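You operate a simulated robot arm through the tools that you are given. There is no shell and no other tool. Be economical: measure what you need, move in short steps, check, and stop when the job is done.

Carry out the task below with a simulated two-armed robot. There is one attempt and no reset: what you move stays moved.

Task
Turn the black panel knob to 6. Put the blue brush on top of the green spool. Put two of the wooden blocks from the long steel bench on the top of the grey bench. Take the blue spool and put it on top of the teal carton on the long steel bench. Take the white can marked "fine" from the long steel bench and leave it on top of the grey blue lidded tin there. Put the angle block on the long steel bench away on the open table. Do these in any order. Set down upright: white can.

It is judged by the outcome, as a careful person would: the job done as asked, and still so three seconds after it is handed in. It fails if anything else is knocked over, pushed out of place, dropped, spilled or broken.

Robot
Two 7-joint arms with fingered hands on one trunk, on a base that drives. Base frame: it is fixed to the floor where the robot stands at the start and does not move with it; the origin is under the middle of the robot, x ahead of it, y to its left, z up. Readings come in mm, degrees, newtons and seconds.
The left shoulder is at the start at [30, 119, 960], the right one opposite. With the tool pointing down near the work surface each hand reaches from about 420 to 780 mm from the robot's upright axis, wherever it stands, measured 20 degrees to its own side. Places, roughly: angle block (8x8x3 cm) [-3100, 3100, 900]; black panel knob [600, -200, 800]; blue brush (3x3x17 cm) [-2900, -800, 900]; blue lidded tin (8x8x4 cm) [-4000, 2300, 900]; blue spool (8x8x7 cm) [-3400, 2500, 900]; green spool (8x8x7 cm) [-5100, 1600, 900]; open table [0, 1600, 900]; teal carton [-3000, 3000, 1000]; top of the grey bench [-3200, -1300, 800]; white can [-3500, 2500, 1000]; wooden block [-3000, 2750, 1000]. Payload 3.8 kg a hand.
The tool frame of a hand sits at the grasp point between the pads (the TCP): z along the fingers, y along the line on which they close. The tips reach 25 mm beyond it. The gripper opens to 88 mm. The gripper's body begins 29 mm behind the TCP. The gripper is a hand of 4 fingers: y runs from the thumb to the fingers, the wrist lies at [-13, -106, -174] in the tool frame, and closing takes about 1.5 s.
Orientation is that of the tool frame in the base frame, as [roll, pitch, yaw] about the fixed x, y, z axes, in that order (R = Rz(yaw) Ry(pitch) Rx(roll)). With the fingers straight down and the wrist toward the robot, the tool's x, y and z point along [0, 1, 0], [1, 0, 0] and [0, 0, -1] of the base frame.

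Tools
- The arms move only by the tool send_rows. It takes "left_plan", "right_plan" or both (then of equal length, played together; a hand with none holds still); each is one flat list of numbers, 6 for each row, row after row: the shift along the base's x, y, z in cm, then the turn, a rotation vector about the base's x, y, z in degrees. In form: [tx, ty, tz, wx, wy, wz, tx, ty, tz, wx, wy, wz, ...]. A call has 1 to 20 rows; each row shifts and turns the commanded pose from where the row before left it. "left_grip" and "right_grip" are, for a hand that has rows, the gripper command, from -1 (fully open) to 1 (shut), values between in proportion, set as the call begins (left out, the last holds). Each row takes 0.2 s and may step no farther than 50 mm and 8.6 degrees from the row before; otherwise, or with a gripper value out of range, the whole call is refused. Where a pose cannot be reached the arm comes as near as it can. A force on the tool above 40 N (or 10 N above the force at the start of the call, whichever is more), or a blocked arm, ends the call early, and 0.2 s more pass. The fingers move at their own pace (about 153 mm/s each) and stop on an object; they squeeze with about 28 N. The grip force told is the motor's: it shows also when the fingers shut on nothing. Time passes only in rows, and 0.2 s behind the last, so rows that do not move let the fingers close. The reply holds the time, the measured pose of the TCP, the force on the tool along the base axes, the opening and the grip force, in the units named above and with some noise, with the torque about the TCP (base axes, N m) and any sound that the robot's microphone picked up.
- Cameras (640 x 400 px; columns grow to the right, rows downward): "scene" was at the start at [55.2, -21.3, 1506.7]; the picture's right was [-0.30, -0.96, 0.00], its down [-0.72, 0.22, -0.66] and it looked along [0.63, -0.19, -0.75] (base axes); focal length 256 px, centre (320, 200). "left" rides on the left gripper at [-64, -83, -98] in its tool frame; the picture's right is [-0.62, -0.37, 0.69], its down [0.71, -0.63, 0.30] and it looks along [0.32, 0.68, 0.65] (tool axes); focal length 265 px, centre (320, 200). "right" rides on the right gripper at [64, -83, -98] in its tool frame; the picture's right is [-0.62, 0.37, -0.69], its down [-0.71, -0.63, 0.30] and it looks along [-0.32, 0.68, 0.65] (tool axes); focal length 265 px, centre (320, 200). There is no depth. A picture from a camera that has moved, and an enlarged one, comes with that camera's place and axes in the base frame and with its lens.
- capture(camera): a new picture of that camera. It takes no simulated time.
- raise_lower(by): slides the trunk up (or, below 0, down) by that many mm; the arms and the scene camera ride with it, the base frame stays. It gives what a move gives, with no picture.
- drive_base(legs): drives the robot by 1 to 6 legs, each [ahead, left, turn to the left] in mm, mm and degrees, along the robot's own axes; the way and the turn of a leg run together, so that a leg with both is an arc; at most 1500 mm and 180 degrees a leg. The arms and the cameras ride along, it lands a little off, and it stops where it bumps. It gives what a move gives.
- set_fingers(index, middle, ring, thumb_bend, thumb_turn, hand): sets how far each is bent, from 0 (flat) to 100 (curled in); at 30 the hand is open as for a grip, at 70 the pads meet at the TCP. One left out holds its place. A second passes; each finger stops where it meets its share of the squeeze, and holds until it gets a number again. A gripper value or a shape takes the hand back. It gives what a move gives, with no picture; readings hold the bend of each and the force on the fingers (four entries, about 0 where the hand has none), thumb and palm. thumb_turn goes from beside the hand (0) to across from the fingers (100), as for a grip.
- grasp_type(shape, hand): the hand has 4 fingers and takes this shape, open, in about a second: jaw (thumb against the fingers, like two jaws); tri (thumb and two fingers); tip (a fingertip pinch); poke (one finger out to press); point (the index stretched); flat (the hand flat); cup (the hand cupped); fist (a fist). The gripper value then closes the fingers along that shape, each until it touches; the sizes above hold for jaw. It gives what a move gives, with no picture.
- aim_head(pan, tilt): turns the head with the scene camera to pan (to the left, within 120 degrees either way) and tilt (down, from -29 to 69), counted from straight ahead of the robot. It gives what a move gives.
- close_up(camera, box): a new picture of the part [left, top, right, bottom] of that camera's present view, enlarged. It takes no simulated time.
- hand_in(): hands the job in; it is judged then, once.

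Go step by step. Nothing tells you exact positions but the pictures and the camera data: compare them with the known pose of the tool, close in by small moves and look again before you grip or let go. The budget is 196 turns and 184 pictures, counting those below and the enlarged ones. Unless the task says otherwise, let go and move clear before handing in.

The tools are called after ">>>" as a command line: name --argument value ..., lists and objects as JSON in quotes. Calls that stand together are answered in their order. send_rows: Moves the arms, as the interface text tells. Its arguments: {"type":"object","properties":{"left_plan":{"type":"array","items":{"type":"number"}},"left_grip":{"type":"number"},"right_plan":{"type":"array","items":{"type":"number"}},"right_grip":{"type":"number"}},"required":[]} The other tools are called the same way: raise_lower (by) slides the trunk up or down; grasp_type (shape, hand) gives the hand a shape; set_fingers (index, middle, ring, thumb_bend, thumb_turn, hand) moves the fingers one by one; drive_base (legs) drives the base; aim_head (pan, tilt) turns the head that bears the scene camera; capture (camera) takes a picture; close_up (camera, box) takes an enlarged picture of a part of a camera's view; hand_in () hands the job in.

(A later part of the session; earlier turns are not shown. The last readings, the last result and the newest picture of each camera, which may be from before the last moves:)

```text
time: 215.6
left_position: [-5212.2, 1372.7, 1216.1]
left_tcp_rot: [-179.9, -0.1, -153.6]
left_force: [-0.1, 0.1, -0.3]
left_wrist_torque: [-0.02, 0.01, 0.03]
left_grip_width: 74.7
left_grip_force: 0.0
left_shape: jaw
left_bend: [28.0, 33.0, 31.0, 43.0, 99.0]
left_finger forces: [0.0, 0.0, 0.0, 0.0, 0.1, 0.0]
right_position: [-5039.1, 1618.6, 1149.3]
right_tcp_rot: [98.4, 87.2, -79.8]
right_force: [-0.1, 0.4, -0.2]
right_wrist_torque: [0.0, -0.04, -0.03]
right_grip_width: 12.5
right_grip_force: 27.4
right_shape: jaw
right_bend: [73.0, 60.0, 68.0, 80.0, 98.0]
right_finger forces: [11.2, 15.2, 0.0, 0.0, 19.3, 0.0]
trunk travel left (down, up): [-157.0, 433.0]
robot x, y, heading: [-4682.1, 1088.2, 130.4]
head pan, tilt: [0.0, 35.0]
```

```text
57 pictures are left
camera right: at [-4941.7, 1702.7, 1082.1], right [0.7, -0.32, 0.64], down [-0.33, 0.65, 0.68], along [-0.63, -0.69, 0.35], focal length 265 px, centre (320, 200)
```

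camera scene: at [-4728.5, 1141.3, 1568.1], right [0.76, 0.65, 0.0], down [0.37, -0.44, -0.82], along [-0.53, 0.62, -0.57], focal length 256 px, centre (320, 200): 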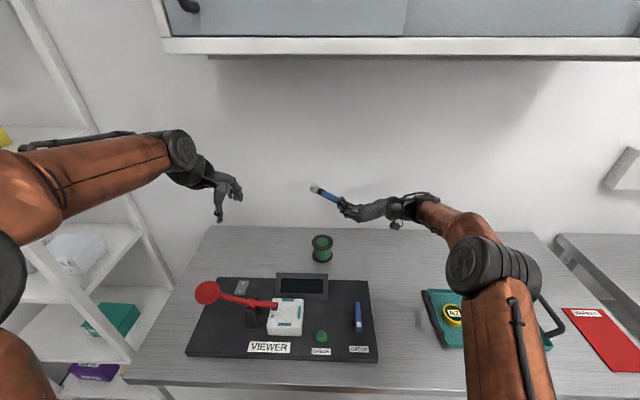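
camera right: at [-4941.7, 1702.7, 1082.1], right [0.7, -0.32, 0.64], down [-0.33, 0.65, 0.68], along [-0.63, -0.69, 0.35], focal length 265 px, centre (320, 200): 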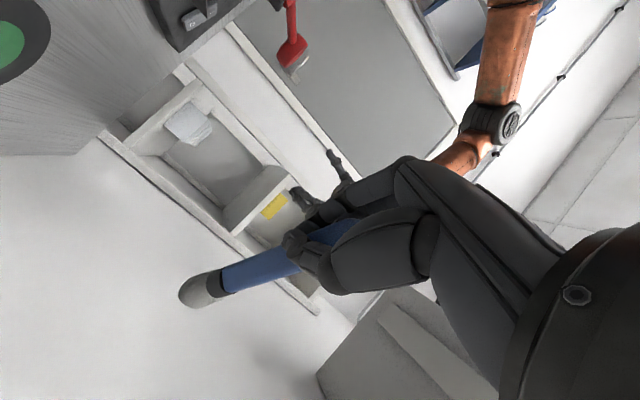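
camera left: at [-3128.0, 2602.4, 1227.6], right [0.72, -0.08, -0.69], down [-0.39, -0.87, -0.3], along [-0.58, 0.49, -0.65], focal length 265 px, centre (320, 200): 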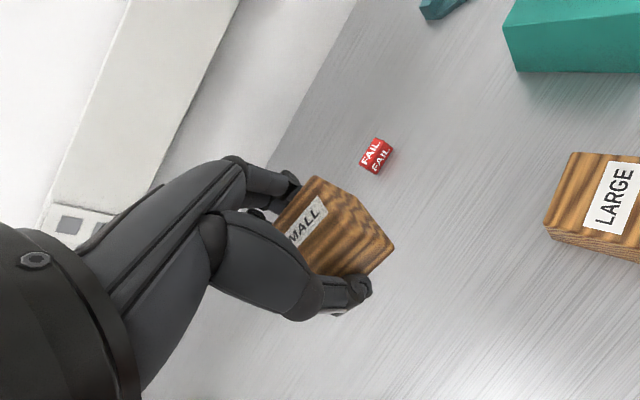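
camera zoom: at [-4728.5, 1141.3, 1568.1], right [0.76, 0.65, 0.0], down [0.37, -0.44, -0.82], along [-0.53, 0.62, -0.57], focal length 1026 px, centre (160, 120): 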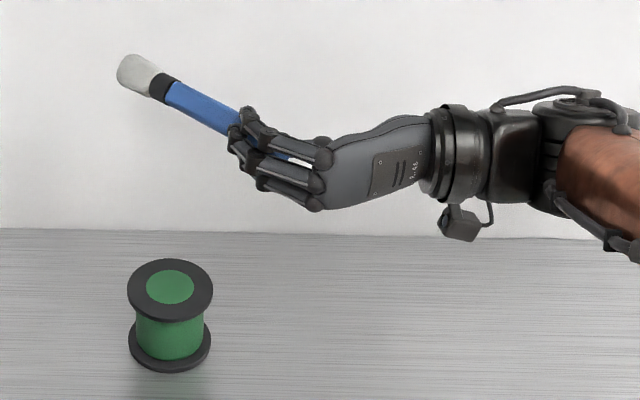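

The brush points at heading 177°, TCP about 61 mm behind its middle. Spool centre is about [-5124, 1615]. I'll position and lower to just above.

>>> send_rows --right_plan '[-0.85, -0.35, -2.5, 0, 0, 0, -0.85, -0.35, -2.5, 0, 0, 0, 0, 0, -2.5, 0, 0, 0, 0, 0, -2.5, 0, 0, 0, 0, 0, -2.5, 0, 0, 0]'

>>> capture --camera "scene"

>>> close_up --camera "scene" --box '[290, 190, 430, 280]'

```text
time: 216.8
left_position: [-5212.4, 1372.4, 1216.2]
left_tcp_rot: [-179.8, -0.2, -153.7]
left_force: [-0.2, 1.1, 0.1]
left_wrist_torque: [0.02, 0.01, 0.03]
left_grip_width: 74.6
left_grip_force: 0.2
left_shape: jaw
left_bend: [28.0, 33.0, 31.0, 43.0, 99.0]
left_finger forces: [0.0, 0.1, 0.0, 0.0, 0.0, 0.1]
right_position: [-5054.8, 1611.3, 1026.1]
right_tcp_rot: [94.9, 87.5, -83.4]
right_force: [0.2, -0.3, -0.3]
right_wrist_torque: [0.02, -0.01, 0.04]
right_grip_width: 12.3
right_grip_force: 28.4
right_shape: jaw
right_bend: [73.0, 60.0, 68.0, 80.0, 98.0]
right_finger forces: [11.3, 15.4, 0.0, 0.0, 19.3, 0.1]
trunk travel left (down, up): [-157.0, 433.0]
robot x, y, heading: [-4682.8, 1088.5, 130.4]
head pan, tilt: [0.0, 35.0]
```

```text
56 pictures are left
camera scene: at [-4728.1, 1140.8, 1568.2], right [0.76, 0.65, 0.0], down [0.37, -0.44, -0.82], along [-0.53, 0.62, -0.57], focal length 256 px, centre (320, 200)
```

scene: 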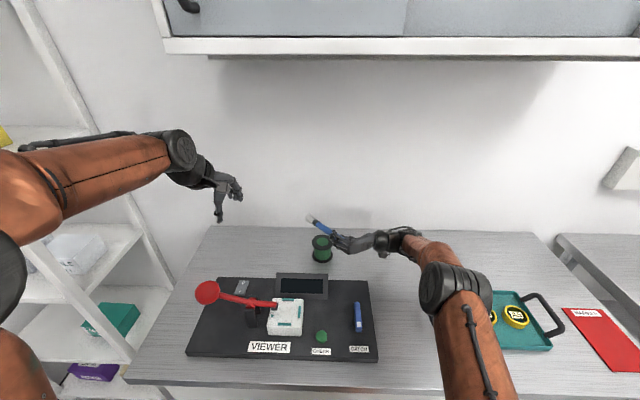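

```text
4.44 times, centred on (360, 235) of scene
camera zoom: at [-4728.1, 1140.8, 1568.2], right [0.76, 0.65, 0.0], down [0.37, -0.44, -0.82], along [-0.53, 0.62, -0.57], focal length 1140 px, centre (142, 44)
```

zoom: 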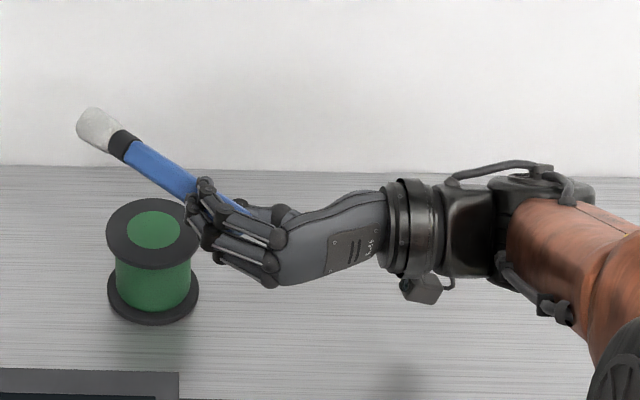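

Geometry looks right, fingertips clear of the flange. I'll lower to contact.

>>> send_rows --right_plan '[-0.2, 0, -1.5, 0, 0, 0, 0, 0, -1.5, 0, 0, 0, 0, 0, -0.6, 0, 0, 0]'

>>> close_up --camera "scene" --box '[290, 200, 390, 270]'

```text
time: 217.6
left_position: [-5212.6, 1371.3, 1216.5]
left_tcp_rot: [-179.8, -0.1, -153.7]
left_force: [-0.2, 0.4, -0.5]
left_wrist_torque: [-0.02, -0.01, 0.03]
left_grip_width: 74.6
left_grip_force: 0.1
left_shape: jaw
left_bend: [28.0, 33.0, 31.0, 43.0, 99.0]
left_finger forces: [0.1, 0.1, 0.0, 0.0, 0.0, 0.0]
right_position: [-5056.7, 1611.0, 991.3]
right_tcp_rot: [93.9, 87.3, -84.4]
right_force: [-0.2, 0.8, -1.0]
right_wrist_torque: [0.02, -0.02, -0.01]
right_grip_width: 12.4
right_grip_force: 28.4
right_shape: jaw
right_bend: [73.0, 60.0, 68.0, 80.0, 98.0]
right_finger forces: [11.4, 15.4, 0.0, 0.0, 19.3, 0.1]
trunk travel left (down, up): [-157.0, 433.0]
robot x, y, heading: [-4685.9, 1083.3, 130.5]
head pan, tilt: [0.0, 35.0]
```

```text
5.71 times, centred on (340, 235) of scene
camera zoom: at [-4728.0, 1140.4, 1568.2], right [0.76, 0.65, 0.0], down [0.37, -0.44, -0.82], along [-0.53, 0.62, -0.57], focal length 1465 px, centre (206, 0)
```

zoom: 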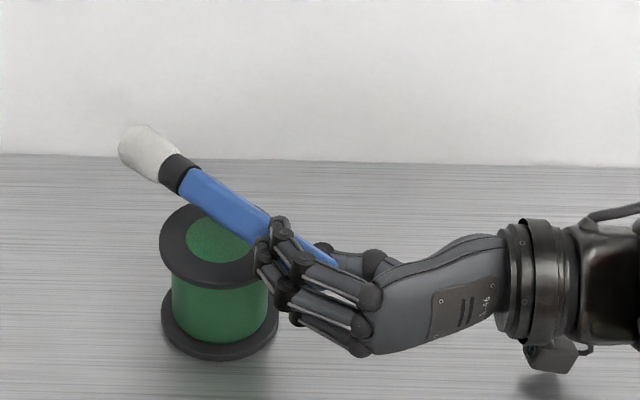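

The brush line is a bit behind the centre; shift 12 mm toward me and lower.

>>> send_rows --right_plan '[-0.2, -1.2, 0, 0, 0, 0, 0, 0, -0.4, 0, 0, 0, 0, 0, -0.3, 0, 0, 0, 0, 0, -0.3, 0, 0, 0]'

>>> close_up --camera "scene" --box '[290, 200, 390, 270]'

```text
time: 218.6
left_position: [-5211.6, 1370.3, 1218.4]
left_tcp_rot: [-180.0, -0.1, -153.7]
left_force: [0.2, 0.3, 0.1]
left_wrist_torque: [0.05, -0.04, 0.0]
left_grip_width: 74.6
left_grip_force: 0.1
left_shape: jaw
left_bend: [28.0, 33.0, 31.0, 43.0, 99.0]
left_finger forces: [0.0, 0.0, 0.1, 0.0, 0.1, 0.1]
right_position: [-5059.2, 1599.3, 985.2]
right_tcp_rot: [84.5, 87.8, -93.9]
right_force: [-0.3, 4.1, 21.0]
right_wrist_torque: [2.44, -2.43, 0.38]
right_grip_width: 12.3
right_grip_force: 28.3
right_shape: jaw
right_bend: [73.0, 60.0, 68.0, 80.0, 98.0]
right_finger forces: [11.3, 15.4, 0.0, 0.0, 19.3, 0.0]
trunk travel left (down, up): [-157.0, 433.0]
robot x, y, heading: [-4686.5, 1088.1, 130.4]
head pan, tilt: [0.0, 35.0]
```

```text
5.71 times, centred on (340, 235) of scene
camera zoom: at [-4726.7, 1138.2, 1568.6], right [0.76, 0.65, 0.0], down [0.37, -0.44, -0.82], along [-0.53, 0.62, -0.57], focal length 1465 px, centre (206, 0)
```

zoom: 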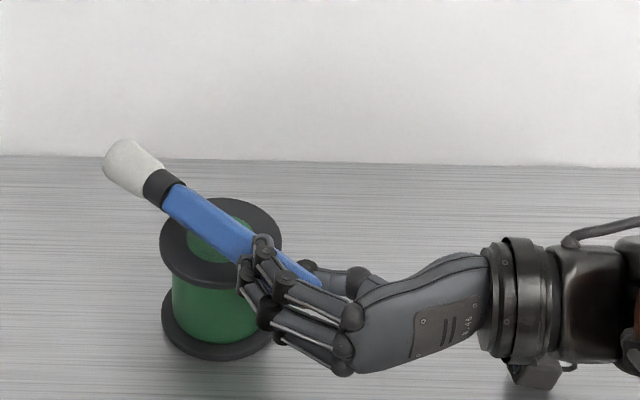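

The wrist, not the brush, is touching the counter. I'll rise slightly and roll the hand about the brush axis to lift the wrist.

>>> send_rows --right_plan '[0, 0, 0.6, 0, 0, 0, 0, 0, 0, 6, 0, 0, 0, 0, 0, 6, 0, 0, 0, 0, 0, 0, 0, 0]'

>>> close_up --camera "scene" --box '[290, 200, 390, 270]'

```text
time: 219.6
left_position: [-5211.8, 1373.2, 1217.2]
left_tcp_rot: [-179.9, 0.0, -153.7]
left_force: [-0.6, -0.3, 0.6]
left_wrist_torque: [0.01, 0.0, 0.02]
left_grip_width: 74.6
left_grip_force: 0.0
left_shape: jaw
left_bend: [28.0, 33.0, 31.0, 43.0, 99.0]
left_finger forces: [0.0, 0.0, 0.0, 0.0, 0.0, 0.1]
right_position: [-5059.2, 1598.9, 984.5]
right_tcp_rot: [-93.8, 80.7, 87.9]
right_force: [0.0, -0.3, -0.4]
right_wrist_torque: [-0.02, -0.04, 0.02]
right_grip_width: 12.5
right_grip_force: 27.7
right_shape: jaw
right_bend: [73.0, 60.0, 68.0, 80.0, 98.0]
right_finger forces: [11.3, 15.3, 0.0, 0.0, 19.5, 0.0]
trunk travel left (down, up): [-157.0, 433.0]
robot x, y, heading: [-4686.4, 1085.4, 130.7]
head pan, tilt: [0.0, 35.0]
```

```text
5.71 times, centred on (340, 235) of scene
camera zoom: at [-4727.9, 1140.5, 1568.2], right [0.76, 0.65, 0.0], down [0.37, -0.44, -0.82], along [-0.53, 0.62, -0.57], focal length 1465 px, centre (206, 0)
```

zoom: 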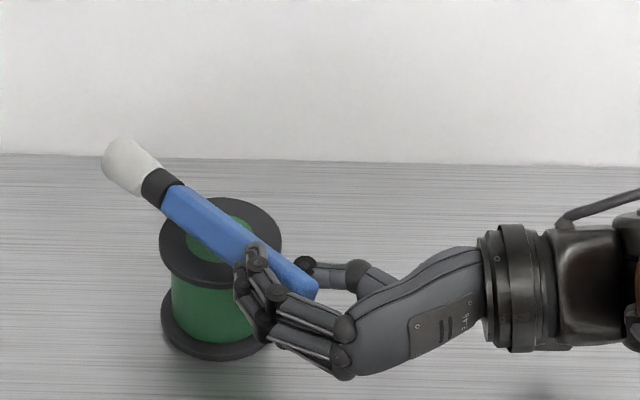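

Wrist freed. Continue lowering in small steps.

>>> send_rows --right_plan '[0, 0, -0.3, 0, 0, 0, 0, 0, -0.3, 0, 0, 0]'

```text
time: 220.2
left_position: [-5211.7, 1371.9, 1215.5]
left_tcp_rot: [-179.8, -0.2, -153.5]
left_force: [0.6, 0.1, -0.2]
left_wrist_torque: [-0.03, 0.01, -0.01]
left_grip_width: 74.7
left_grip_force: 0.1
left_shape: jaw
left_bend: [28.0, 33.0, 31.0, 43.0, 99.0]
left_finger forces: [0.0, 0.0, 0.0, 0.0, 0.1, 0.0]
right_position: [-5059.9, 1600.4, 978.8]
right_tcp_rot: [-92.9, 80.6, 88.7]
right_force: [-0.4, 0.4, 0.0]
right_wrist_torque: [0.01, 0.0, -0.03]
right_grip_width: 12.3
right_grip_force: 27.7
right_shape: jaw
right_bend: [73.0, 60.0, 68.0, 80.0, 98.0]
right_finger forces: [11.2, 15.5, 0.0, 0.0, 19.4, 0.0]
trunk travel left (down, up): [-157.0, 433.0]
robot x, y, heading: [-4683.3, 1087.1, 130.5]
head pan, tilt: [0.0, 35.0]
```

>>> send_rows --right_plan '[0, 0, -0.2, 0, 0, 0, 0, 0, -0.2, 0, 0, 0]'

>>> close_up --camera "scene" --box '[300, 205, 370, 265]'

```text
time: 220.8
left_position: [-5211.6, 1371.9, 1216.9]
left_tcp_rot: [-180.0, -0.2, -153.5]
left_force: [-0.1, -0.2, 0.4]
left_wrist_torque: [-0.01, -0.02, 0.02]
left_grip_width: 74.6
left_grip_force: 0.1
left_shape: jaw
left_bend: [28.0, 33.0, 31.0, 43.0, 99.0]
left_finger forces: [0.0, 0.1, 0.0, 0.1, 0.0, 0.0]
right_position: [-5058.7, 1600.9, 976.3]
right_tcp_rot: [-93.2, 80.6, 88.4]
right_force: [0.2, -0.6, -0.3]
right_wrist_torque: [-0.02, -0.02, 0.01]
right_grip_width: 12.3
right_grip_force: 28.2
right_shape: jaw
right_bend: [73.0, 60.0, 68.0, 80.0, 98.0]
right_finger forces: [11.3, 15.4, 0.0, 0.0, 19.3, 0.0]
trunk travel left (down, up): [-157.0, 433.0]
robot x, y, heading: [-4683.8, 1088.8, 130.2]
head pan, tilt: [0.0, 35.0]
```

```text
6.67 times, centred on (335, 235) of scene
camera zoom: at [-4727.9, 1140.3, 1568.2], right [0.76, 0.65, 0.0], down [0.37, -0.44, -0.82], along [-0.53, 0.62, -0.57], focal length 1710 px, centre (220, -33)
```

zoom: 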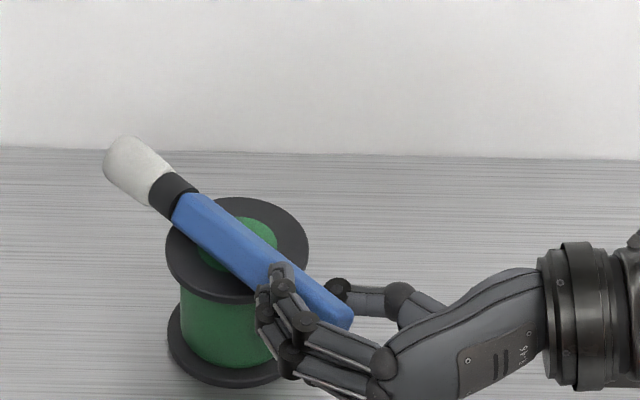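

>>> send_rows --right_plan '[0, 0, -0.2, 0, 0, 0, 0, 0, -0.2, 0, 0, 0]'

```text
time: 221.4
left_position: [-5211.4, 1371.2, 1216.1]
left_tcp_rot: [-180.0, 0.0, -153.6]
left_force: [1.1, 0.1, -0.7]
left_wrist_torque: [-0.02, -0.02, -0.01]
left_grip_width: 74.7
left_grip_force: 0.0
left_shape: jaw
left_bend: [28.0, 33.0, 31.0, 43.0, 99.0]
left_finger forces: [0.1, 0.0, 0.0, 0.0, 0.0, 0.0]
right_position: [-5058.9, 1600.3, 974.0]
right_tcp_rot: [-92.9, 80.7, 88.6]
right_force: [0.0, -0.5, 3.7]
right_wrist_torque: [-0.03, 0.05, 0.03]
right_grip_width: 12.4
right_grip_force: 27.7
right_shape: jaw
right_bend: [73.0, 60.0, 68.0, 80.0, 98.0]
right_finger forces: [10.6, 15.6, 0.2, 0.1, 19.2, 0.0]
trunk travel left (down, up): [-157.0, 433.0]
robot x, y, heading: [-4685.3, 1085.4, 130.5]
head pan, tilt: [0.0, 35.0]
```

Light contact. I'll release gently and look before withdrawing.

>>> send_rows --right_plan '[0, 0, 0, 0, 0, 0, 0, 0, 0, 0, 0, 0, 0, 0, 0, 0, 0, 0]' --right_grip 0.3

>>> close_up --camera "scene" --box '[300, 205, 370, 265]'

```text
time: 222.2
left_position: [-5212.1, 1372.2, 1216.4]
left_tcp_rot: [-179.9, -0.1, -153.5]
left_force: [0.7, -0.9, -0.1]
left_wrist_torque: [0.01, -0.01, -0.05]
left_grip_width: 74.5
left_grip_force: 0.1
left_shape: jaw
left_bend: [28.0, 33.0, 31.0, 43.0, 99.0]
left_finger forces: [0.1, 0.1, 0.0, 0.0, 0.1, 0.0]
right_position: [-5058.8, 1598.7, 972.5]
right_tcp_rot: [-93.7, 80.6, 87.9]
right_force: [1.2, 0.1, -0.2]
right_wrist_torque: [0.01, 0.01, 0.02]
right_grip_width: 30.4
right_grip_force: 0.0
right_shape: jaw
right_bend: [74.0, 51.0, 48.0, 73.0, 100.0]
right_finger forces: [0.0, 0.1, 0.0, 0.0, 0.0, 0.0]
trunk travel left (down, up): [-157.0, 433.0]
robot x, y, heading: [-4681.7, 1087.3, 130.2]
head pan, tilt: [0.0, 35.0]
```

```text
6.67 times, centred on (335, 235) of scene
camera zoom: at [-4728.0, 1140.3, 1568.2], right [0.76, 0.65, 0.0], down [0.37, -0.44, -0.82], along [-0.53, 0.62, -0.57], focal length 1710 px, centre (220, -33)
```

zoom: 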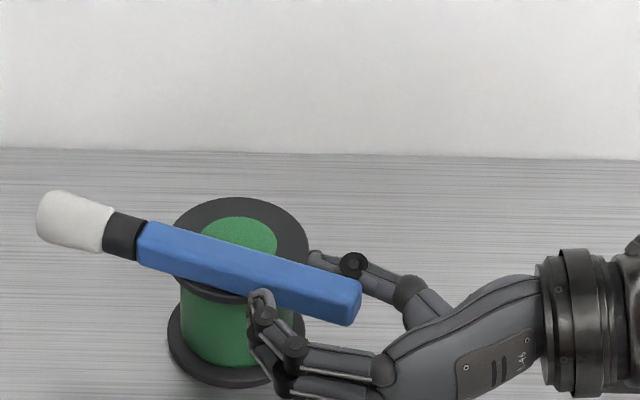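

The brush swung slightly on release but lies across the spool. I'll open further so both sides clear it, then check.

>>> send_rows --right_plan '[0, 0, 0, 0, 0, 0, 0, 0, 0, 0, 0, 0]' --right_grip -0.4

>>> close_up --camera "scene" --box '[300, 205, 370, 265]'

```text
time: 222.8
left_position: [-5211.5, 1371.1, 1217.1]
left_tcp_rot: [-179.9, 0.0, -153.5]
left_force: [-0.3, 0.4, -0.7]
left_wrist_torque: [-0.03, 0.01, 0.04]
left_grip_width: 74.5
left_grip_force: 0.1
left_shape: jaw
left_bend: [28.0, 33.0, 31.0, 43.0, 99.0]
left_finger forces: [0.0, 0.0, 0.1, 0.1, 0.0, 0.0]
right_position: [-5059.5, 1599.6, 973.9]
right_tcp_rot: [-93.1, 80.5, 88.6]
right_force: [-0.4, -0.8, -0.2]
right_wrist_torque: [0.02, -0.02, -0.01]
right_grip_width: 61.1
right_grip_force: 0.1
right_shape: jaw
right_bend: [28.0, 37.0, 34.0, 58.0, 99.0]
right_finger forces: [0.1, 0.0, 0.0, 0.0, 0.0, 0.0]
trunk travel left (down, up): [-157.0, 433.0]
robot x, y, heading: [-4687.3, 1086.6, 130.4]
head pan, tilt: [0.0, 35.0]
```

```text
6.67 times, centred on (335, 235) of scene
camera zoom: at [-4727.9, 1140.3, 1568.2], right [0.76, 0.65, 0.0], down [0.37, -0.44, -0.82], along [-0.53, 0.62, -0.57], focal length 1710 px, centre (220, -33)
```

zoom: 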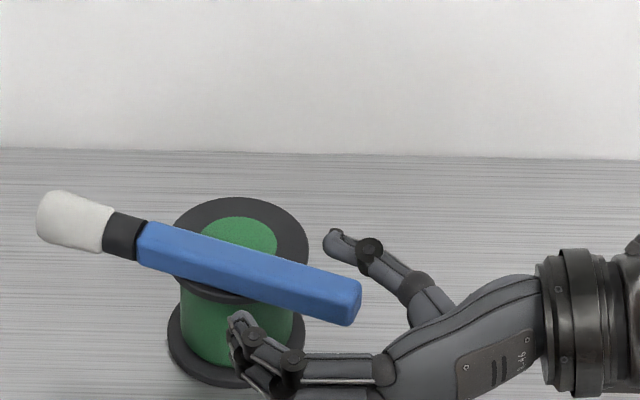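

The brush rests stably on the spool with no contact. I'll withdraw straight back along the hand's axis, then up.

>>> send_rows --right_plan '[1.5, 0, 0, 0, 0, 0, 2.5, 0, 0, 0, 0, 0, 3, 0, 0, 0, 0, 0, 3, 0, 0.5, 0, 0, 0, 2, 0, 3, 0, 0, 0, 0, 0, 4, 0, 0, 0, 0, 0, 4, 0, 0, 0, 0, 0, 4, 0, 0, 0]'

>>> close_up --camera "scene" --box '[260, 180, 420, 290]'

```text
time: 224.6
left_position: [-5210.9, 1372.1, 1216.6]
left_tcp_rot: [-179.9, -0.1, -153.5]
left_force: [-0.4, 0.0, -0.1]
left_wrist_torque: [-0.06, 0.0, 0.03]
left_grip_width: 74.5
left_grip_force: 0.1
left_shape: jaw
left_bend: [28.0, 33.0, 31.0, 43.0, 99.0]
left_finger forces: [0.0, 0.0, 0.1, 0.0, 0.0, 0.0]
right_position: [-4940.0, 1597.8, 1130.2]
right_tcp_rot: [-93.4, 80.6, 88.3]
right_force: [0.4, -0.3, -0.1]
right_wrist_torque: [-0.01, -0.01, 0.0]
right_grip_width: 61.4
right_grip_force: 0.1
right_shape: jaw
right_bend: [28.0, 37.0, 34.0, 58.0, 99.0]
right_finger forces: [0.1, 0.1, 0.1, 0.0, 0.1, 0.1]
trunk travel left (down, up): [-157.0, 433.0]
robot x, y, heading: [-4682.2, 1084.5, 130.4]
head pan, tilt: [0.0, 35.0]
```

```text
3.64 times, centred on (340, 235) of scene
camera zoom: at [-4727.6, 1139.7, 1568.2], right [0.76, 0.65, 0.0], down [0.37, -0.44, -0.82], along [-0.53, 0.62, -0.57], focal length 932 px, centre (247, 73)
```

zoom: 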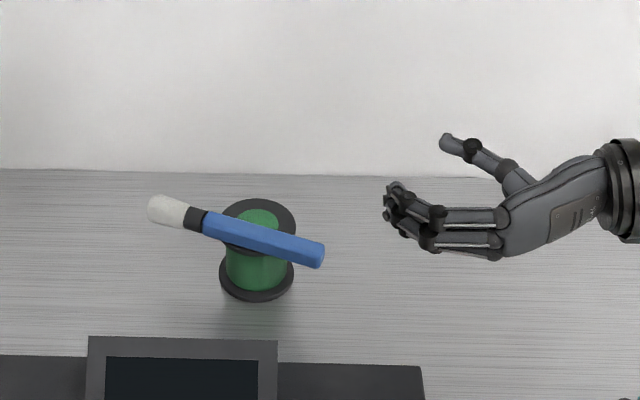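

The brush is on the green spool. I'll back away and return the right hand to pointing down for the angle block.

>>> drive_base --legs '[[-520, 0, 0]]'

>>> send_rows --right_plan '[0, 0, 0, -6, 0, 0, 0, 0, 0, -6, 0, 0, 0, 0, 0, 0, 0, -7, 0, 0, 0, 0, 0, -7, 0, 0, 0, 0, 0, -7, 0, 0, 0, 0, 0, -7, 0, 0, 0, 0, 0, -7, 0, 0, 0, 0, 0, -7, 0, 0, 0, 0, 0, -7, 0, 0, 0.5, -6.28, -5.27, 0, 0, 0, 0.5, -6.28, -5.27, 0, 0, 0, 0.5, -6.28, -5.27, 0, 0, 0, 0.5, -6.28, -5.27, 0, 0, 0, 0.5, -6.28, -5.27, 0, 0, 0, 0.5, -6.28, -5.27, 0, 0, 0, 0.5, -6.28, -5.27, 0, 0, 0, 0.5, -6.28, -5.27, 0, 0, 0, 0.5, -6.28, -5.27, 0, 0, 0, 0.5, -6.28, -5.27, 0, 0, 0, 0.5, -6.28, -5.27, 0]' --right_grip -1

>>> send_rows --right_plan '[0.3, 0.3, 0, 0, 0, -8.2, 0.3, 0.3, 0, 0, 0, -8.2, 0.3, 0.3, 0, 0, 0, -8.2, 0.3, 0.3, 0, 0, 0, -8.2, 0.3, 0.3, 0, 0, 0, -8.2, 0.3, 0.3, 0, 0, 0, -8.2, 0.3, 0.3, 0, 0, 0, -8.2, 0.3, 0.3, 0, 0, 0, -8.2, 0.3, 0.3, 0, 0, 0, -8.2, 0.3, 0.3, 0, 0, 0, -8.2, 0.3, 0.3, 0, 0, 0, -8.2]'

```text
time: 227.6
left_position: [-4873.0, 974.3, 1217.8]
left_tcp_rot: [-179.9, -0.1, -153.4]
left_force: [0.1, -0.5, -0.2]
left_wrist_torque: [0.0, 0.0, -0.02]
left_grip_width: 74.6
left_grip_force: 0.0
left_shape: jaw
left_bend: [28.0, 33.0, 31.0, 43.0, 99.0]
left_finger forces: [0.1, 0.1, 0.1, 0.0, 0.0, 0.1]
right_position: [-4602.6, 1200.7, 1129.1]
right_tcp_rot: [-93.6, 80.6, 88.3]
right_force: [-0.7, -0.2, 0.1]
right_wrist_torque: [0.0, 0.01, -0.01]
right_grip_width: 61.3
right_grip_force: 0.0
right_shape: jaw
right_bend: [28.0, 37.0, 34.0, 58.0, 99.0]
right_finger forces: [0.0, 0.1, 0.1, 0.1, 0.0, 0.0]
trunk travel left (down, up): [-157.0, 433.0]
robot x, y, heading: [-4346.6, 691.6, 130.7]
head pan, tilt: [0.0, 35.0]
```

```text
time: 231.8
left_position: [-4875.0, 974.3, 1214.7]
left_tcp_rot: [-179.9, -0.1, -153.2]
left_force: [0.6, 0.3, 0.6]
left_wrist_torque: [0.02, 0.01, -0.04]
left_grip_width: 74.5
left_grip_force: 0.1
left_shape: jaw
left_bend: [28.0, 33.0, 31.0, 43.0, 99.0]
left_finger forces: [0.1, 0.0, 0.0, 0.1, 0.1, 0.0]
right_position: [-4603.6, 1202.2, 1184.3]
right_tcp_rot: [177.3, -0.7, -52.7]
right_force: [0.2, -0.2, -0.3]
right_wrist_torque: [0.01, -0.03, 0.0]
right_grip_width: 87.8
right_grip_force: 0.1
right_shape: jaw
right_bend: [30.0, 30.0, 30.0, 30.0, 98.0]
right_finger forces: [0.0, 0.1, 0.0, 0.1, 0.1, 0.0]
trunk travel left (down, up): [-157.0, 433.0]
robot x, y, heading: [-4345.2, 691.0, 130.8]
head pan, tilt: [0.0, 35.0]
```

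```text
time: 234.2
left_position: [-4874.0, 975.2, 1216.6]
left_tcp_rot: [-179.8, -0.1, -153.3]
left_force: [0.7, 0.0, 0.6]
left_wrist_torque: [0.02, 0.0, 0.02]
left_grip_width: 74.7
left_grip_force: 0.1
left_shape: jaw
left_bend: [28.0, 33.0, 31.0, 43.0, 99.0]
left_finger forces: [0.1, 0.0, 0.0, 0.1, 0.0, 0.1]
right_position: [-4570.2, 1235.5, 1185.5]
right_tcp_rot: [177.1, -0.5, -143.0]
right_force: [0.4, -0.7, 0.0]
right_wrist_torque: [0.01, -0.04, -0.01]
right_grip_width: 87.9
right_grip_force: 0.0
right_shape: jaw
right_bend: [30.0, 30.0, 30.0, 30.0, 98.0]
right_finger forces: [0.0, 0.1, 0.0, 0.0, 0.1, 0.0]
trunk travel left (down, up): [-157.0, 433.0]
robot x, y, heading: [-4343.1, 691.0, 130.7]
head pan, tilt: [0.0, 35.0]
```

>>> drive_base --legs '[[-150, -1250, 0], [0, -1247, 0], [300, 0, 0]]'

>>> aim_head --pan -5 --tilt 40

>>> capture --camera "scene"

>>> capture --camera "right"

```text
time: 248.0
left_position: [-3069.8, 2677.1, 1216.4]
left_tcp_rot: [180.0, -0.1, -153.2]
left_force: [-0.6, -0.7, 0.5]
left_wrist_torque: [-0.01, -0.02, -0.01]
left_grip_width: 74.7
left_grip_force: 0.1
left_shape: jaw
left_bend: [28.0, 33.0, 31.0, 43.0, 99.0]
left_finger forces: [0.0, 0.1, 0.0, 0.0, 0.0, 0.0]
right_position: [-2767.4, 2938.4, 1185.1]
right_tcp_rot: [177.1, -0.5, -142.7]
right_force: [0.7, 0.0, -0.5]
right_wrist_torque: [0.0, 0.03, 0.02]
right_grip_width: 87.9
right_grip_force: 0.1
right_shape: jaw
right_bend: [30.0, 30.0, 30.0, 30.0, 98.0]
right_finger forces: [0.0, 0.0, 0.1, 0.0, 0.1, 0.1]
trunk travel left (down, up): [-157.0, 433.0]
robot x, y, heading: [-2538.5, 2395.2, 130.9]
head pan, tilt: [0.0, 35.0]
```

```text
time: 248.6
left_position: [-3070.2, 2675.9, 1215.7]
left_tcp_rot: [-179.9, -0.1, -153.2]
left_force: [-0.7, 0.2, -1.0]
left_wrist_torque: [-0.01, 0.02, -0.01]
left_grip_width: 74.6
left_grip_force: 0.0
left_shape: jaw
left_bend: [28.0, 33.0, 31.0, 43.0, 99.0]
left_finger forces: [0.1, 0.0, 0.1, 0.1, 0.0, 0.0]
right_position: [-2766.0, 2937.7, 1185.4]
right_tcp_rot: [177.2, -0.5, -142.7]
right_force: [0.2, -0.3, 0.4]
right_wrist_torque: [0.0, 0.0, 0.0]
right_grip_width: 88.0
right_grip_force: 0.1
right_shape: jaw
right_bend: [30.0, 30.0, 30.0, 30.0, 98.0]
right_finger forces: [0.1, 0.1, 0.0, 0.0, 0.0, 0.0]
trunk travel left (down, up): [-157.0, 433.0]
robot x, y, heading: [-2540.3, 2392.2, 130.8]
head pan, tilt: [-5.0, 40.0]
```

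```text
47 pictures are left
camera scene: at [-2576.5, 2449.7, 1560.7], right [0.81, 0.59, 0.0], down [0.38, -0.52, -0.77], along [-0.45, 0.62, -0.64], focal length 256 px, centre (320, 200)
```

scene: 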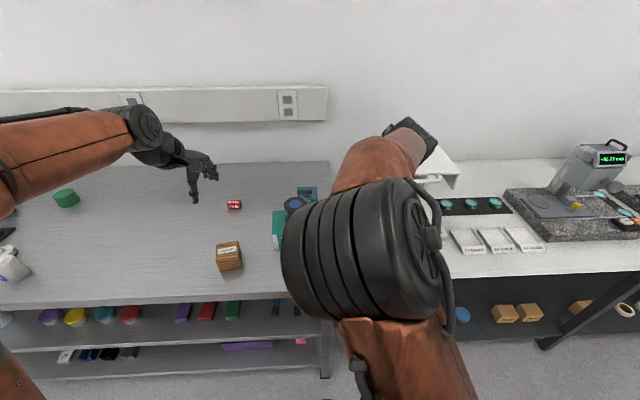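

```text
46 pictures are left
camera right: at [-2763.2, 2828.5, 1280.6], right [0.3, 0.65, 0.7], down [0.94, -0.06, -0.34], along [-0.18, 0.76, -0.62], focal length 265 px, centre (320, 200)
```

right: 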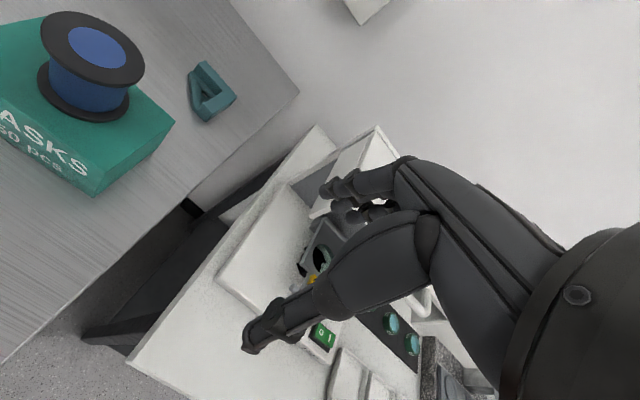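

The angle block is at about [-3090, 3076]. I'll zoom in to see its shape, then move the base so the right hand can reach it.

>>> close_up --camera "right" --box '[172, 45, 252, 135]'

>>> drive_base --legs '[[200, 190, 0]]'

>>> send_rows --right_plan '[-2.4, 3.7, 0, -2.4, -1.8, 0, -2.4, 3.7, 0, 0, 0, 0]'

>>> capture --camera "right"

```text
4.44 times, centred on (212, 90) of right
camera zoom: at [-2763.2, 2828.5, 1280.6], right [0.3, 0.65, 0.7], down [0.94, -0.06, -0.34], along [-0.18, 0.76, -0.62], focal length 1180 px, centre (800, 689)
```

zoom: 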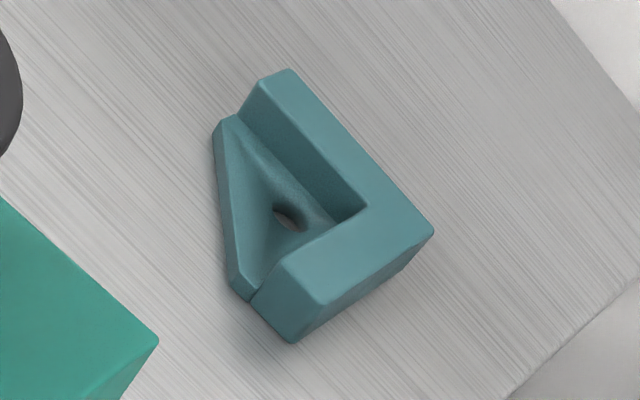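

```text
time: 250.6
left_position: [-3345.4, 2697.3, 1216.6]
left_tcp_rot: [-179.9, -0.2, -153.0]
left_force: [-0.9, -0.7, 0.3]
left_wrist_torque: [0.03, -0.05, 0.01]
left_grip_width: 74.5
left_grip_force: 0.0
left_shape: jaw
left_bend: [28.0, 33.0, 31.0, 43.0, 99.0]
left_finger forces: [0.0, 0.0, 0.0, 0.1, 0.1, 0.1]
right_position: [-3040.9, 2961.4, 1185.3]
right_tcp_rot: [177.2, -0.6, -142.5]
right_force: [-0.4, -0.2, 0.2]
right_wrist_torque: [0.0, 0.0, 0.01]
right_grip_width: 87.7
right_grip_force: 0.0
right_shape: jaw
right_bend: [30.0, 30.0, 30.0, 30.0, 98.0]
right_finger forces: [0.1, 0.0, 0.1, 0.0, 0.0, 0.0]
trunk travel left (down, up): [-157.0, 433.0]
robot x, y, heading: [-2814.2, 2421.5, 131.2]
head pan, tilt: [-5.0, 40.0]
```

```text
time: 251.2
left_position: [-3342.9, 2699.0, 1216.5]
left_tcp_rot: [-180.0, -0.1, -153.0]
left_force: [0.7, 0.2, 0.9]
left_wrist_torque: [0.04, 0.02, -0.01]
left_grip_width: 74.7
left_grip_force: 0.0
left_shape: jaw
left_bend: [28.0, 33.0, 31.0, 43.0, 99.0]
left_finger forces: [0.0, 0.1, 0.0, 0.0, 0.0, 0.0]
right_position: [-3091.2, 3033.7, 1186.4]
right_tcp_rot: [-179.8, -0.6, -142.6]
right_force: [-0.1, 0.0, -0.4]
right_wrist_torque: [-0.01, 0.0, 0.0]
right_grip_width: 87.7
right_grip_force: 0.0
right_shape: jaw
right_bend: [30.0, 30.0, 30.0, 30.0, 98.0]
right_finger forces: [0.0, 0.0, 0.0, 0.1, 0.0, 0.0]
trunk travel left (down, up): [-157.0, 433.0]
robot x, y, heading: [-2808.8, 2419.2, 130.8]
head pan, tilt: [-5.0, 40.0]
```

```text
44 pictures are left
camera right: at [-3090.0, 2928.3, 1286.3], right [0.27, 0.68, 0.68], down [0.95, -0.07, -0.31], along [-0.16, 0.73, -0.66], focal length 265 px, centre (320, 200)
```

right: 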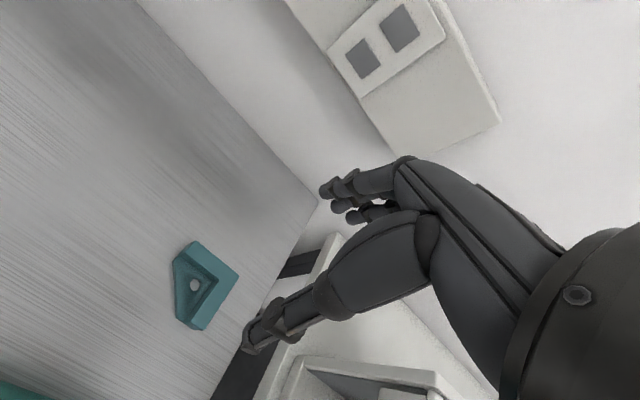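

>>> close_up --camera "right" --box '[155, 230, 255, 340]'

```text
3.64 times, centred on (205, 285) of right
camera zoom: at [-3090.0, 2928.3, 1286.3], right [0.27, 0.68, 0.68], down [0.95, -0.07, -0.31], along [-0.16, 0.73, -0.66], focal length 965 px, centre (738, -109)
```

zoom: 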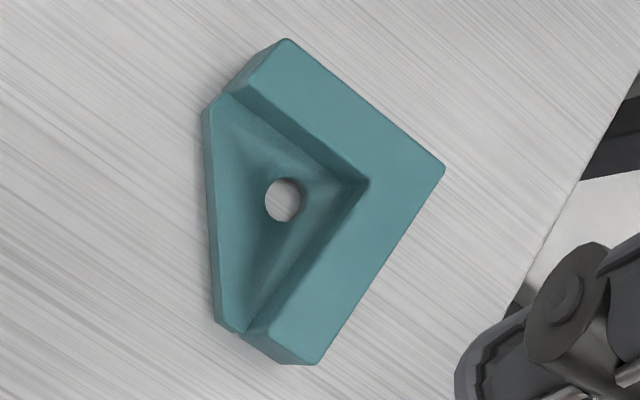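

The block is an L with 78 mm arms; one arm points straight at me. I'll grip along that arm (thumb on its end, fingers on the far face), opening the fingers wide.

>>> set_fingers --hand "right" --index 17 --middle 17 --ring 17 --thumb_bend 17

>>> send_rows --right_plan '[1.35, 2.3, 0, 0, 0, 1, 1.35, 2.3, 0, 0, 0, 1, 0, 0, -4.5, 0, 0, 0, 0, 0, -4.5, 0, 0, 0, 0, 0, -4.5, 0, 0, 0, 0, 0, -4.5, 0, 0, 0]'

>>> capture --camera "right"

```text
time: 252.2
left_position: [-3344.7, 2698.0, 1217.5]
left_tcp_rot: [-180.0, -0.1, -153.0]
left_force: [-0.2, 0.9, -0.6]
left_wrist_torque: [0.0, -0.03, -0.02]
left_grip_width: 74.6
left_grip_force: 0.1
left_shape: jaw
left_bend: [28.0, 33.0, 31.0, 43.0, 99.0]
left_finger forces: [0.0, 0.0, 0.1, 0.0, 0.1, 0.0]
right_position: [-3090.7, 3031.2, 1186.7]
right_tcp_rot: [180.0, -0.4, -142.5]
right_force: [0.4, 0.5, -0.7]
right_wrist_torque: [-0.01, 0.0, -0.03]
right_grip_width: 108.9
right_grip_force: 0.0
right_shape: fingers
right_bend: [17.0, 17.0, 17.0, 17.0, 98.0]
right_finger forces: [0.1, 0.1, 0.0, 0.0, 0.0, 0.0]
trunk travel left (down, up): [-157.0, 433.0]
robot x, y, heading: [-2815.2, 2417.8, 131.1]
head pan, tilt: [-5.0, 40.0]
```

```text
time: 253.6
left_position: [-3343.5, 2698.5, 1216.5]
left_tcp_rot: [-179.8, 0.1, -153.0]
left_force: [-0.8, -0.1, -0.5]
left_wrist_torque: [0.01, -0.03, 0.0]
left_grip_width: 74.5
left_grip_force: 0.1
left_shape: jaw
left_bend: [28.0, 33.0, 31.0, 43.0, 99.0]
left_finger forces: [0.1, 0.0, 0.0, 0.0, 0.1, 0.0]
right_position: [-3063.5, 3079.6, 1006.6]
right_tcp_rot: [-179.8, -0.4, -140.6]
right_force: [0.1, 0.2, 0.0]
right_wrist_torque: [0.0, -0.03, 0.0]
right_grip_width: 108.6
right_grip_force: 0.1
right_shape: fingers
right_bend: [17.0, 17.0, 17.0, 17.0, 98.0]
right_finger forces: [0.0, 0.0, 0.1, 0.0, 0.0, 0.1]
trunk travel left (down, up): [-157.0, 433.0]
robot x, y, heading: [-2811.9, 2417.2, 131.1]
head pan, tilt: [-5.0, 40.0]
```

```text
42 pictures are left
camera right: at [-3059.2, 2974.5, 1107.1], right [0.25, 0.68, 0.69], down [0.95, -0.03, -0.31], along [-0.19, 0.73, -0.66], focal length 265 px, centre (320, 200)
```

right: 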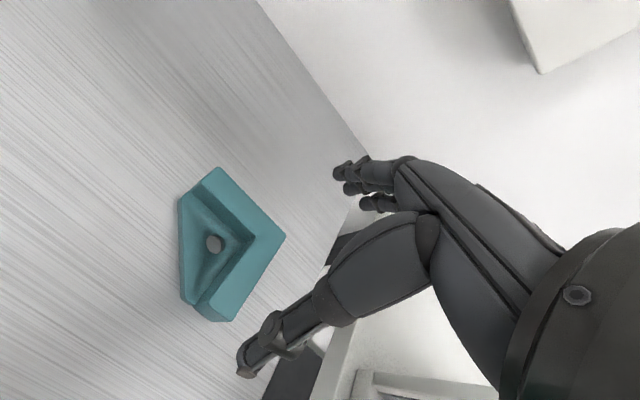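

Consistent within 3 mm. Descend to the bench level and grip.

>>> send_rows --right_plan '[-0.2, 0.2, -3, 0, 0, 0, 0, 0, -3, 0, 0, 0, 0, 0, -2.2, 0, 0, 0]'

>>> send_rows --right_plan '[0, 0, 0, 0, 0, 0, 0, 0, 0, 0, 0, 0, 0, 0, 0, 0, 0, 0, 0, 0, 0, 0, 0, 0, 0, 0, 0, 0, 0, 0, 0, 0, 0, 0, 0, 0, 0, 0, 0, 0, 0, 0]' --right_grip 1

>>> capture --camera "right"

```text
time: 254.4
left_position: [-3344.1, 2697.4, 1217.9]
left_tcp_rot: [-179.9, -0.1, -153.1]
left_force: [0.2, -0.5, -0.1]
left_wrist_torque: [0.02, -0.01, 0.01]
left_grip_width: 74.5
left_grip_force: 0.2
left_shape: jaw
left_bend: [28.0, 33.0, 31.0, 43.0, 99.0]
left_finger forces: [0.0, 0.0, 0.1, 0.0, 0.0, 0.0]
right_position: [-3065.6, 3078.0, 922.8]
right_tcp_rot: [-179.8, -0.7, -140.5]
right_force: [0.0, -0.3, 0.1]
right_wrist_torque: [0.01, -0.02, 0.03]
right_grip_width: 108.9
right_grip_force: 0.5
right_shape: fingers
right_bend: [17.0, 17.0, 17.0, 17.0, 98.0]
right_finger forces: [0.0, 0.1, 0.0, 0.1, 0.0, 0.0]
trunk travel left (down, up): [-157.0, 433.0]
robot x, y, heading: [-2815.9, 2416.1, 130.9]
head pan, tilt: [-5.0, 40.0]
```

```text
time: 256.0
left_position: [-3343.8, 2697.9, 1215.8]
left_tcp_rot: [-179.9, 0.0, -153.0]
left_force: [0.6, -0.1, -0.2]
left_wrist_torque: [0.0, 0.01, 0.0]
left_grip_width: 74.8
left_grip_force: 0.1
left_shape: jaw
left_bend: [28.0, 33.0, 31.0, 43.0, 99.0]
left_finger forces: [0.1, 0.1, 0.0, 0.1, 0.0, 0.1]
right_position: [-3065.5, 3078.1, 924.7]
right_tcp_rot: [180.0, -0.6, -140.5]
right_force: [-2.3, 2.9, 11.4]
right_wrist_torque: [0.61, 0.36, -0.01]
right_grip_width: 68.6
right_grip_force: 28.6
right_shape: jaw
right_bend: [22.0, 30.0, 36.0, 47.0, 99.0]
right_finger forces: [33.0, 18.6, 0.0, 0.1, 38.4, 0.0]
trunk travel left (down, up): [-157.0, 433.0]
robot x, y, heading: [-2812.0, 2417.5, 130.6]
head pan, tilt: [-5.0, 40.0]
```

```text
41 pictures are left
camera right: at [-3062.0, 2973.7, 1024.1], right [0.25, 0.68, 0.69], down [0.95, -0.03, -0.31], along [-0.19, 0.73, -0.66], focal length 265 px, centre (320, 200)
```

right: 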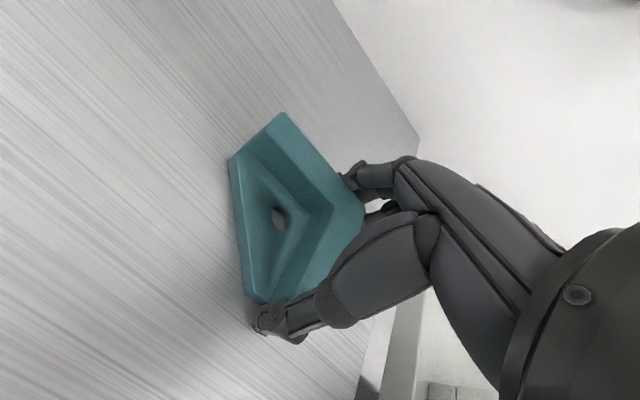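

Gripped. Lift a little and check it hangs level.

>>> send_rows --right_plan '[0, 0, 1, 0, 0, 0, 0, 0, 1, 0, 0, 0, 0, 0, 2, 0, 0, 0]'

>>> capture --camera "right"

```text
time: 256.8
left_position: [-3344.0, 2697.4, 1217.4]
left_tcp_rot: [-180.0, -0.1, -152.9]
left_force: [0.7, -0.2, 0.3]
left_wrist_torque: [-0.02, 0.02, 0.0]
left_grip_width: 74.3
left_grip_force: 0.0
left_shape: jaw
left_bend: [28.0, 33.0, 31.0, 43.0, 99.0]
left_finger forces: [0.0, 0.0, 0.0, 0.0, 0.0, 0.0]
right_position: [-3063.8, 3080.9, 963.7]
right_tcp_rot: [-179.7, -0.4, -140.6]
right_force: [0.2, -0.4, -2.9]
right_wrist_torque: [-0.02, -0.06, -0.01]
right_grip_width: 68.8
right_grip_force: 28.5
right_shape: jaw
right_bend: [22.0, 31.0, 36.0, 47.0, 99.0]
right_finger forces: [29.4, 9.9, 0.1, 0.0, 39.6, 0.1]
trunk travel left (down, up): [-157.0, 433.0]
robot x, y, heading: [-2809.5, 2417.0, 131.1]
head pan, tilt: [-5.0, 40.0]
```

```text
40 pictures are left
camera right: at [-3059.5, 2975.8, 1063.1], right [0.25, 0.68, 0.69], down [0.95, -0.03, -0.31], along [-0.19, 0.73, -0.66], focal length 265 px, centre (320, 200)
```

right: 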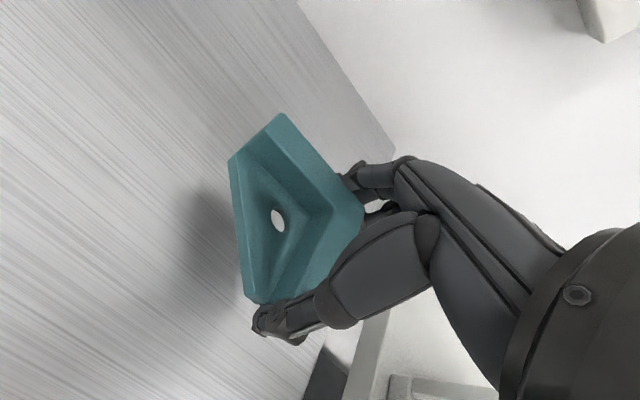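

The block is secure. I'll lift it high, back out and turn toward the open table.

>>> send_rows --right_plan '[0, 0, 4.4, 0, 0, 0, 0, 0, 4.4, 0, 0, 0, 0, 0, 4.4, 0, 0, 0, 0, 0, 4.4, 0, 0, 0, 0, 0, 4.4, 0, 0, 0]'

>>> drive_base --legs '[[-600, 0, 0], [0, 0, -165]]'

>>> aim_head --pan 0 --tilt 28

>>> capture --camera "scene"

```text
time: 258.0
left_position: [-3343.8, 2698.1, 1216.8]
left_tcp_rot: [-179.9, -0.1, -153.1]
left_force: [-0.5, 0.8, -1.2]
left_wrist_torque: [-0.03, -0.03, -0.02]
left_grip_width: 74.5
left_grip_force: 0.1
left_shape: jaw
left_bend: [28.0, 33.0, 31.0, 43.0, 99.0]
left_finger forces: [0.1, 0.0, 0.2, 0.1, 0.0, 0.0]
right_position: [-3066.3, 3081.5, 1186.6]
right_tcp_rot: [-179.9, -0.5, -140.5]
right_force: [0.0, 0.1, -2.3]
right_wrist_torque: [0.01, -0.05, 0.03]
right_grip_width: 68.8
right_grip_force: 27.6
right_shape: jaw
right_bend: [22.0, 31.0, 36.0, 47.0, 99.0]
right_finger forces: [28.6, 9.8, 0.0, 0.0, 38.8, 0.1]
trunk travel left (down, up): [-157.0, 433.0]
robot x, y, heading: [-2812.0, 2416.9, 130.9]
head pan, tilt: [-5.0, 40.0]
```

```text
time: 268.2
left_position: [-1830.8, 1806.4, 1216.3]
left_tcp_rot: [-179.9, -0.1, 39.9]
left_force: [0.1, 0.6, 0.3]
left_wrist_torque: [-0.02, 0.0, 0.02]
left_grip_width: 74.6
left_grip_force: 0.0
left_shape: jaw
left_bend: [28.0, 33.0, 31.0, 43.0, 99.0]
left_finger forces: [0.1, 0.1, 0.0, 0.1, 0.0, 0.0]
right_position: [-2013.9, 1371.3, 1185.2]
right_tcp_rot: [-179.7, -0.6, 52.6]
right_force: [0.8, 0.6, -2.7]
right_wrist_torque: [-0.04, 0.05, 0.0]
right_grip_width: 67.9
right_grip_force: 27.8
right_shape: jaw
right_bend: [22.0, 32.0, 36.0, 48.0, 99.0]
right_finger forces: [26.2, 9.3, 0.0, 0.0, 35.6, 0.1]
trunk travel left (down, up): [-157.0, 433.0]
robot x, y, heading: [-2413.4, 1962.0, -35.8]
head pan, tilt: [-5.0, 40.0]
```

```text
time: 269.0
left_position: [-1828.4, 1805.7, 1217.1]
left_tcp_rot: [-179.9, -0.1, 39.9]
left_force: [0.1, -0.2, -0.4]
left_wrist_torque: [0.0, 0.0, -0.01]
left_grip_width: 74.7
left_grip_force: 0.1
left_shape: jaw
left_bend: [28.0, 33.0, 31.0, 43.0, 99.0]
left_finger forces: [0.0, 0.0, 0.1, 0.0, 0.1, 0.0]
right_position: [-2013.4, 1371.0, 1185.2]
right_tcp_rot: [-179.9, -0.5, 52.6]
right_force: [-0.7, 0.4, -2.5]
right_wrist_torque: [-0.02, 0.01, -0.03]
right_grip_width: 67.8
right_grip_force: 28.0
right_shape: jaw
right_bend: [22.0, 32.0, 36.0, 48.0, 99.0]
right_finger forces: [26.2, 9.3, 0.0, 0.0, 35.6, 0.0]
trunk travel left (down, up): [-157.0, 433.0]
robot x, y, heading: [-2415.6, 1958.8, -36.2]
head pan, tilt: [0.0, 28.0]
```

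```text
39 pictures are left
camera scene: at [-2351.8, 1919.1, 1579.1], right [-0.59, -0.81, 0.0], down [-0.38, 0.28, -0.88], along [0.71, -0.52, -0.47], focal length 256 px, centre (320, 200)
```

scene: 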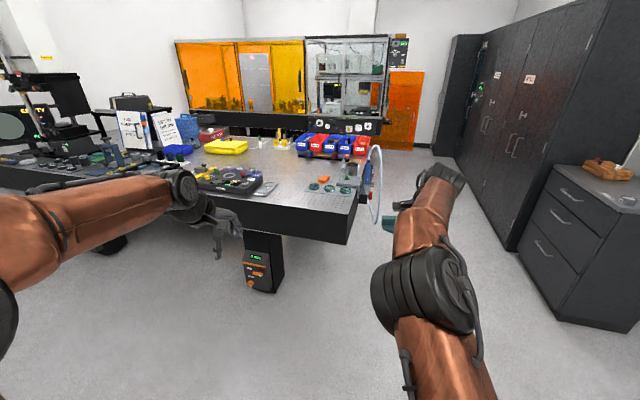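

>>> close_up --camera "scene" --box '[170, 125, 400, 255]'

```text
2.78 times, centred on (285, 190) of scene
camera zoom: at [-2351.8, 1919.1, 1579.1], right [-0.59, -0.81, 0.0], down [-0.38, 0.28, -0.88], along [0.71, -0.52, -0.47], focal length 714 px, centre (417, 228)
```

zoom: 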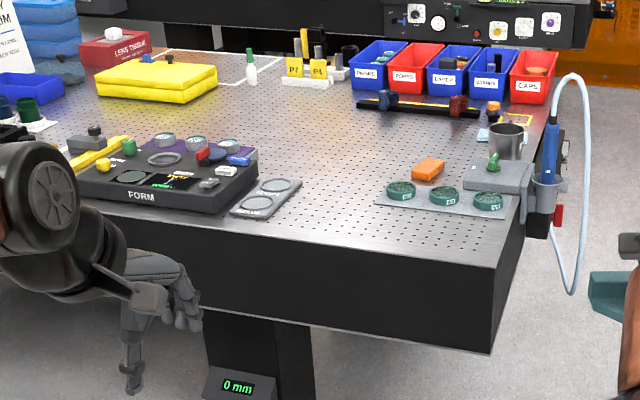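

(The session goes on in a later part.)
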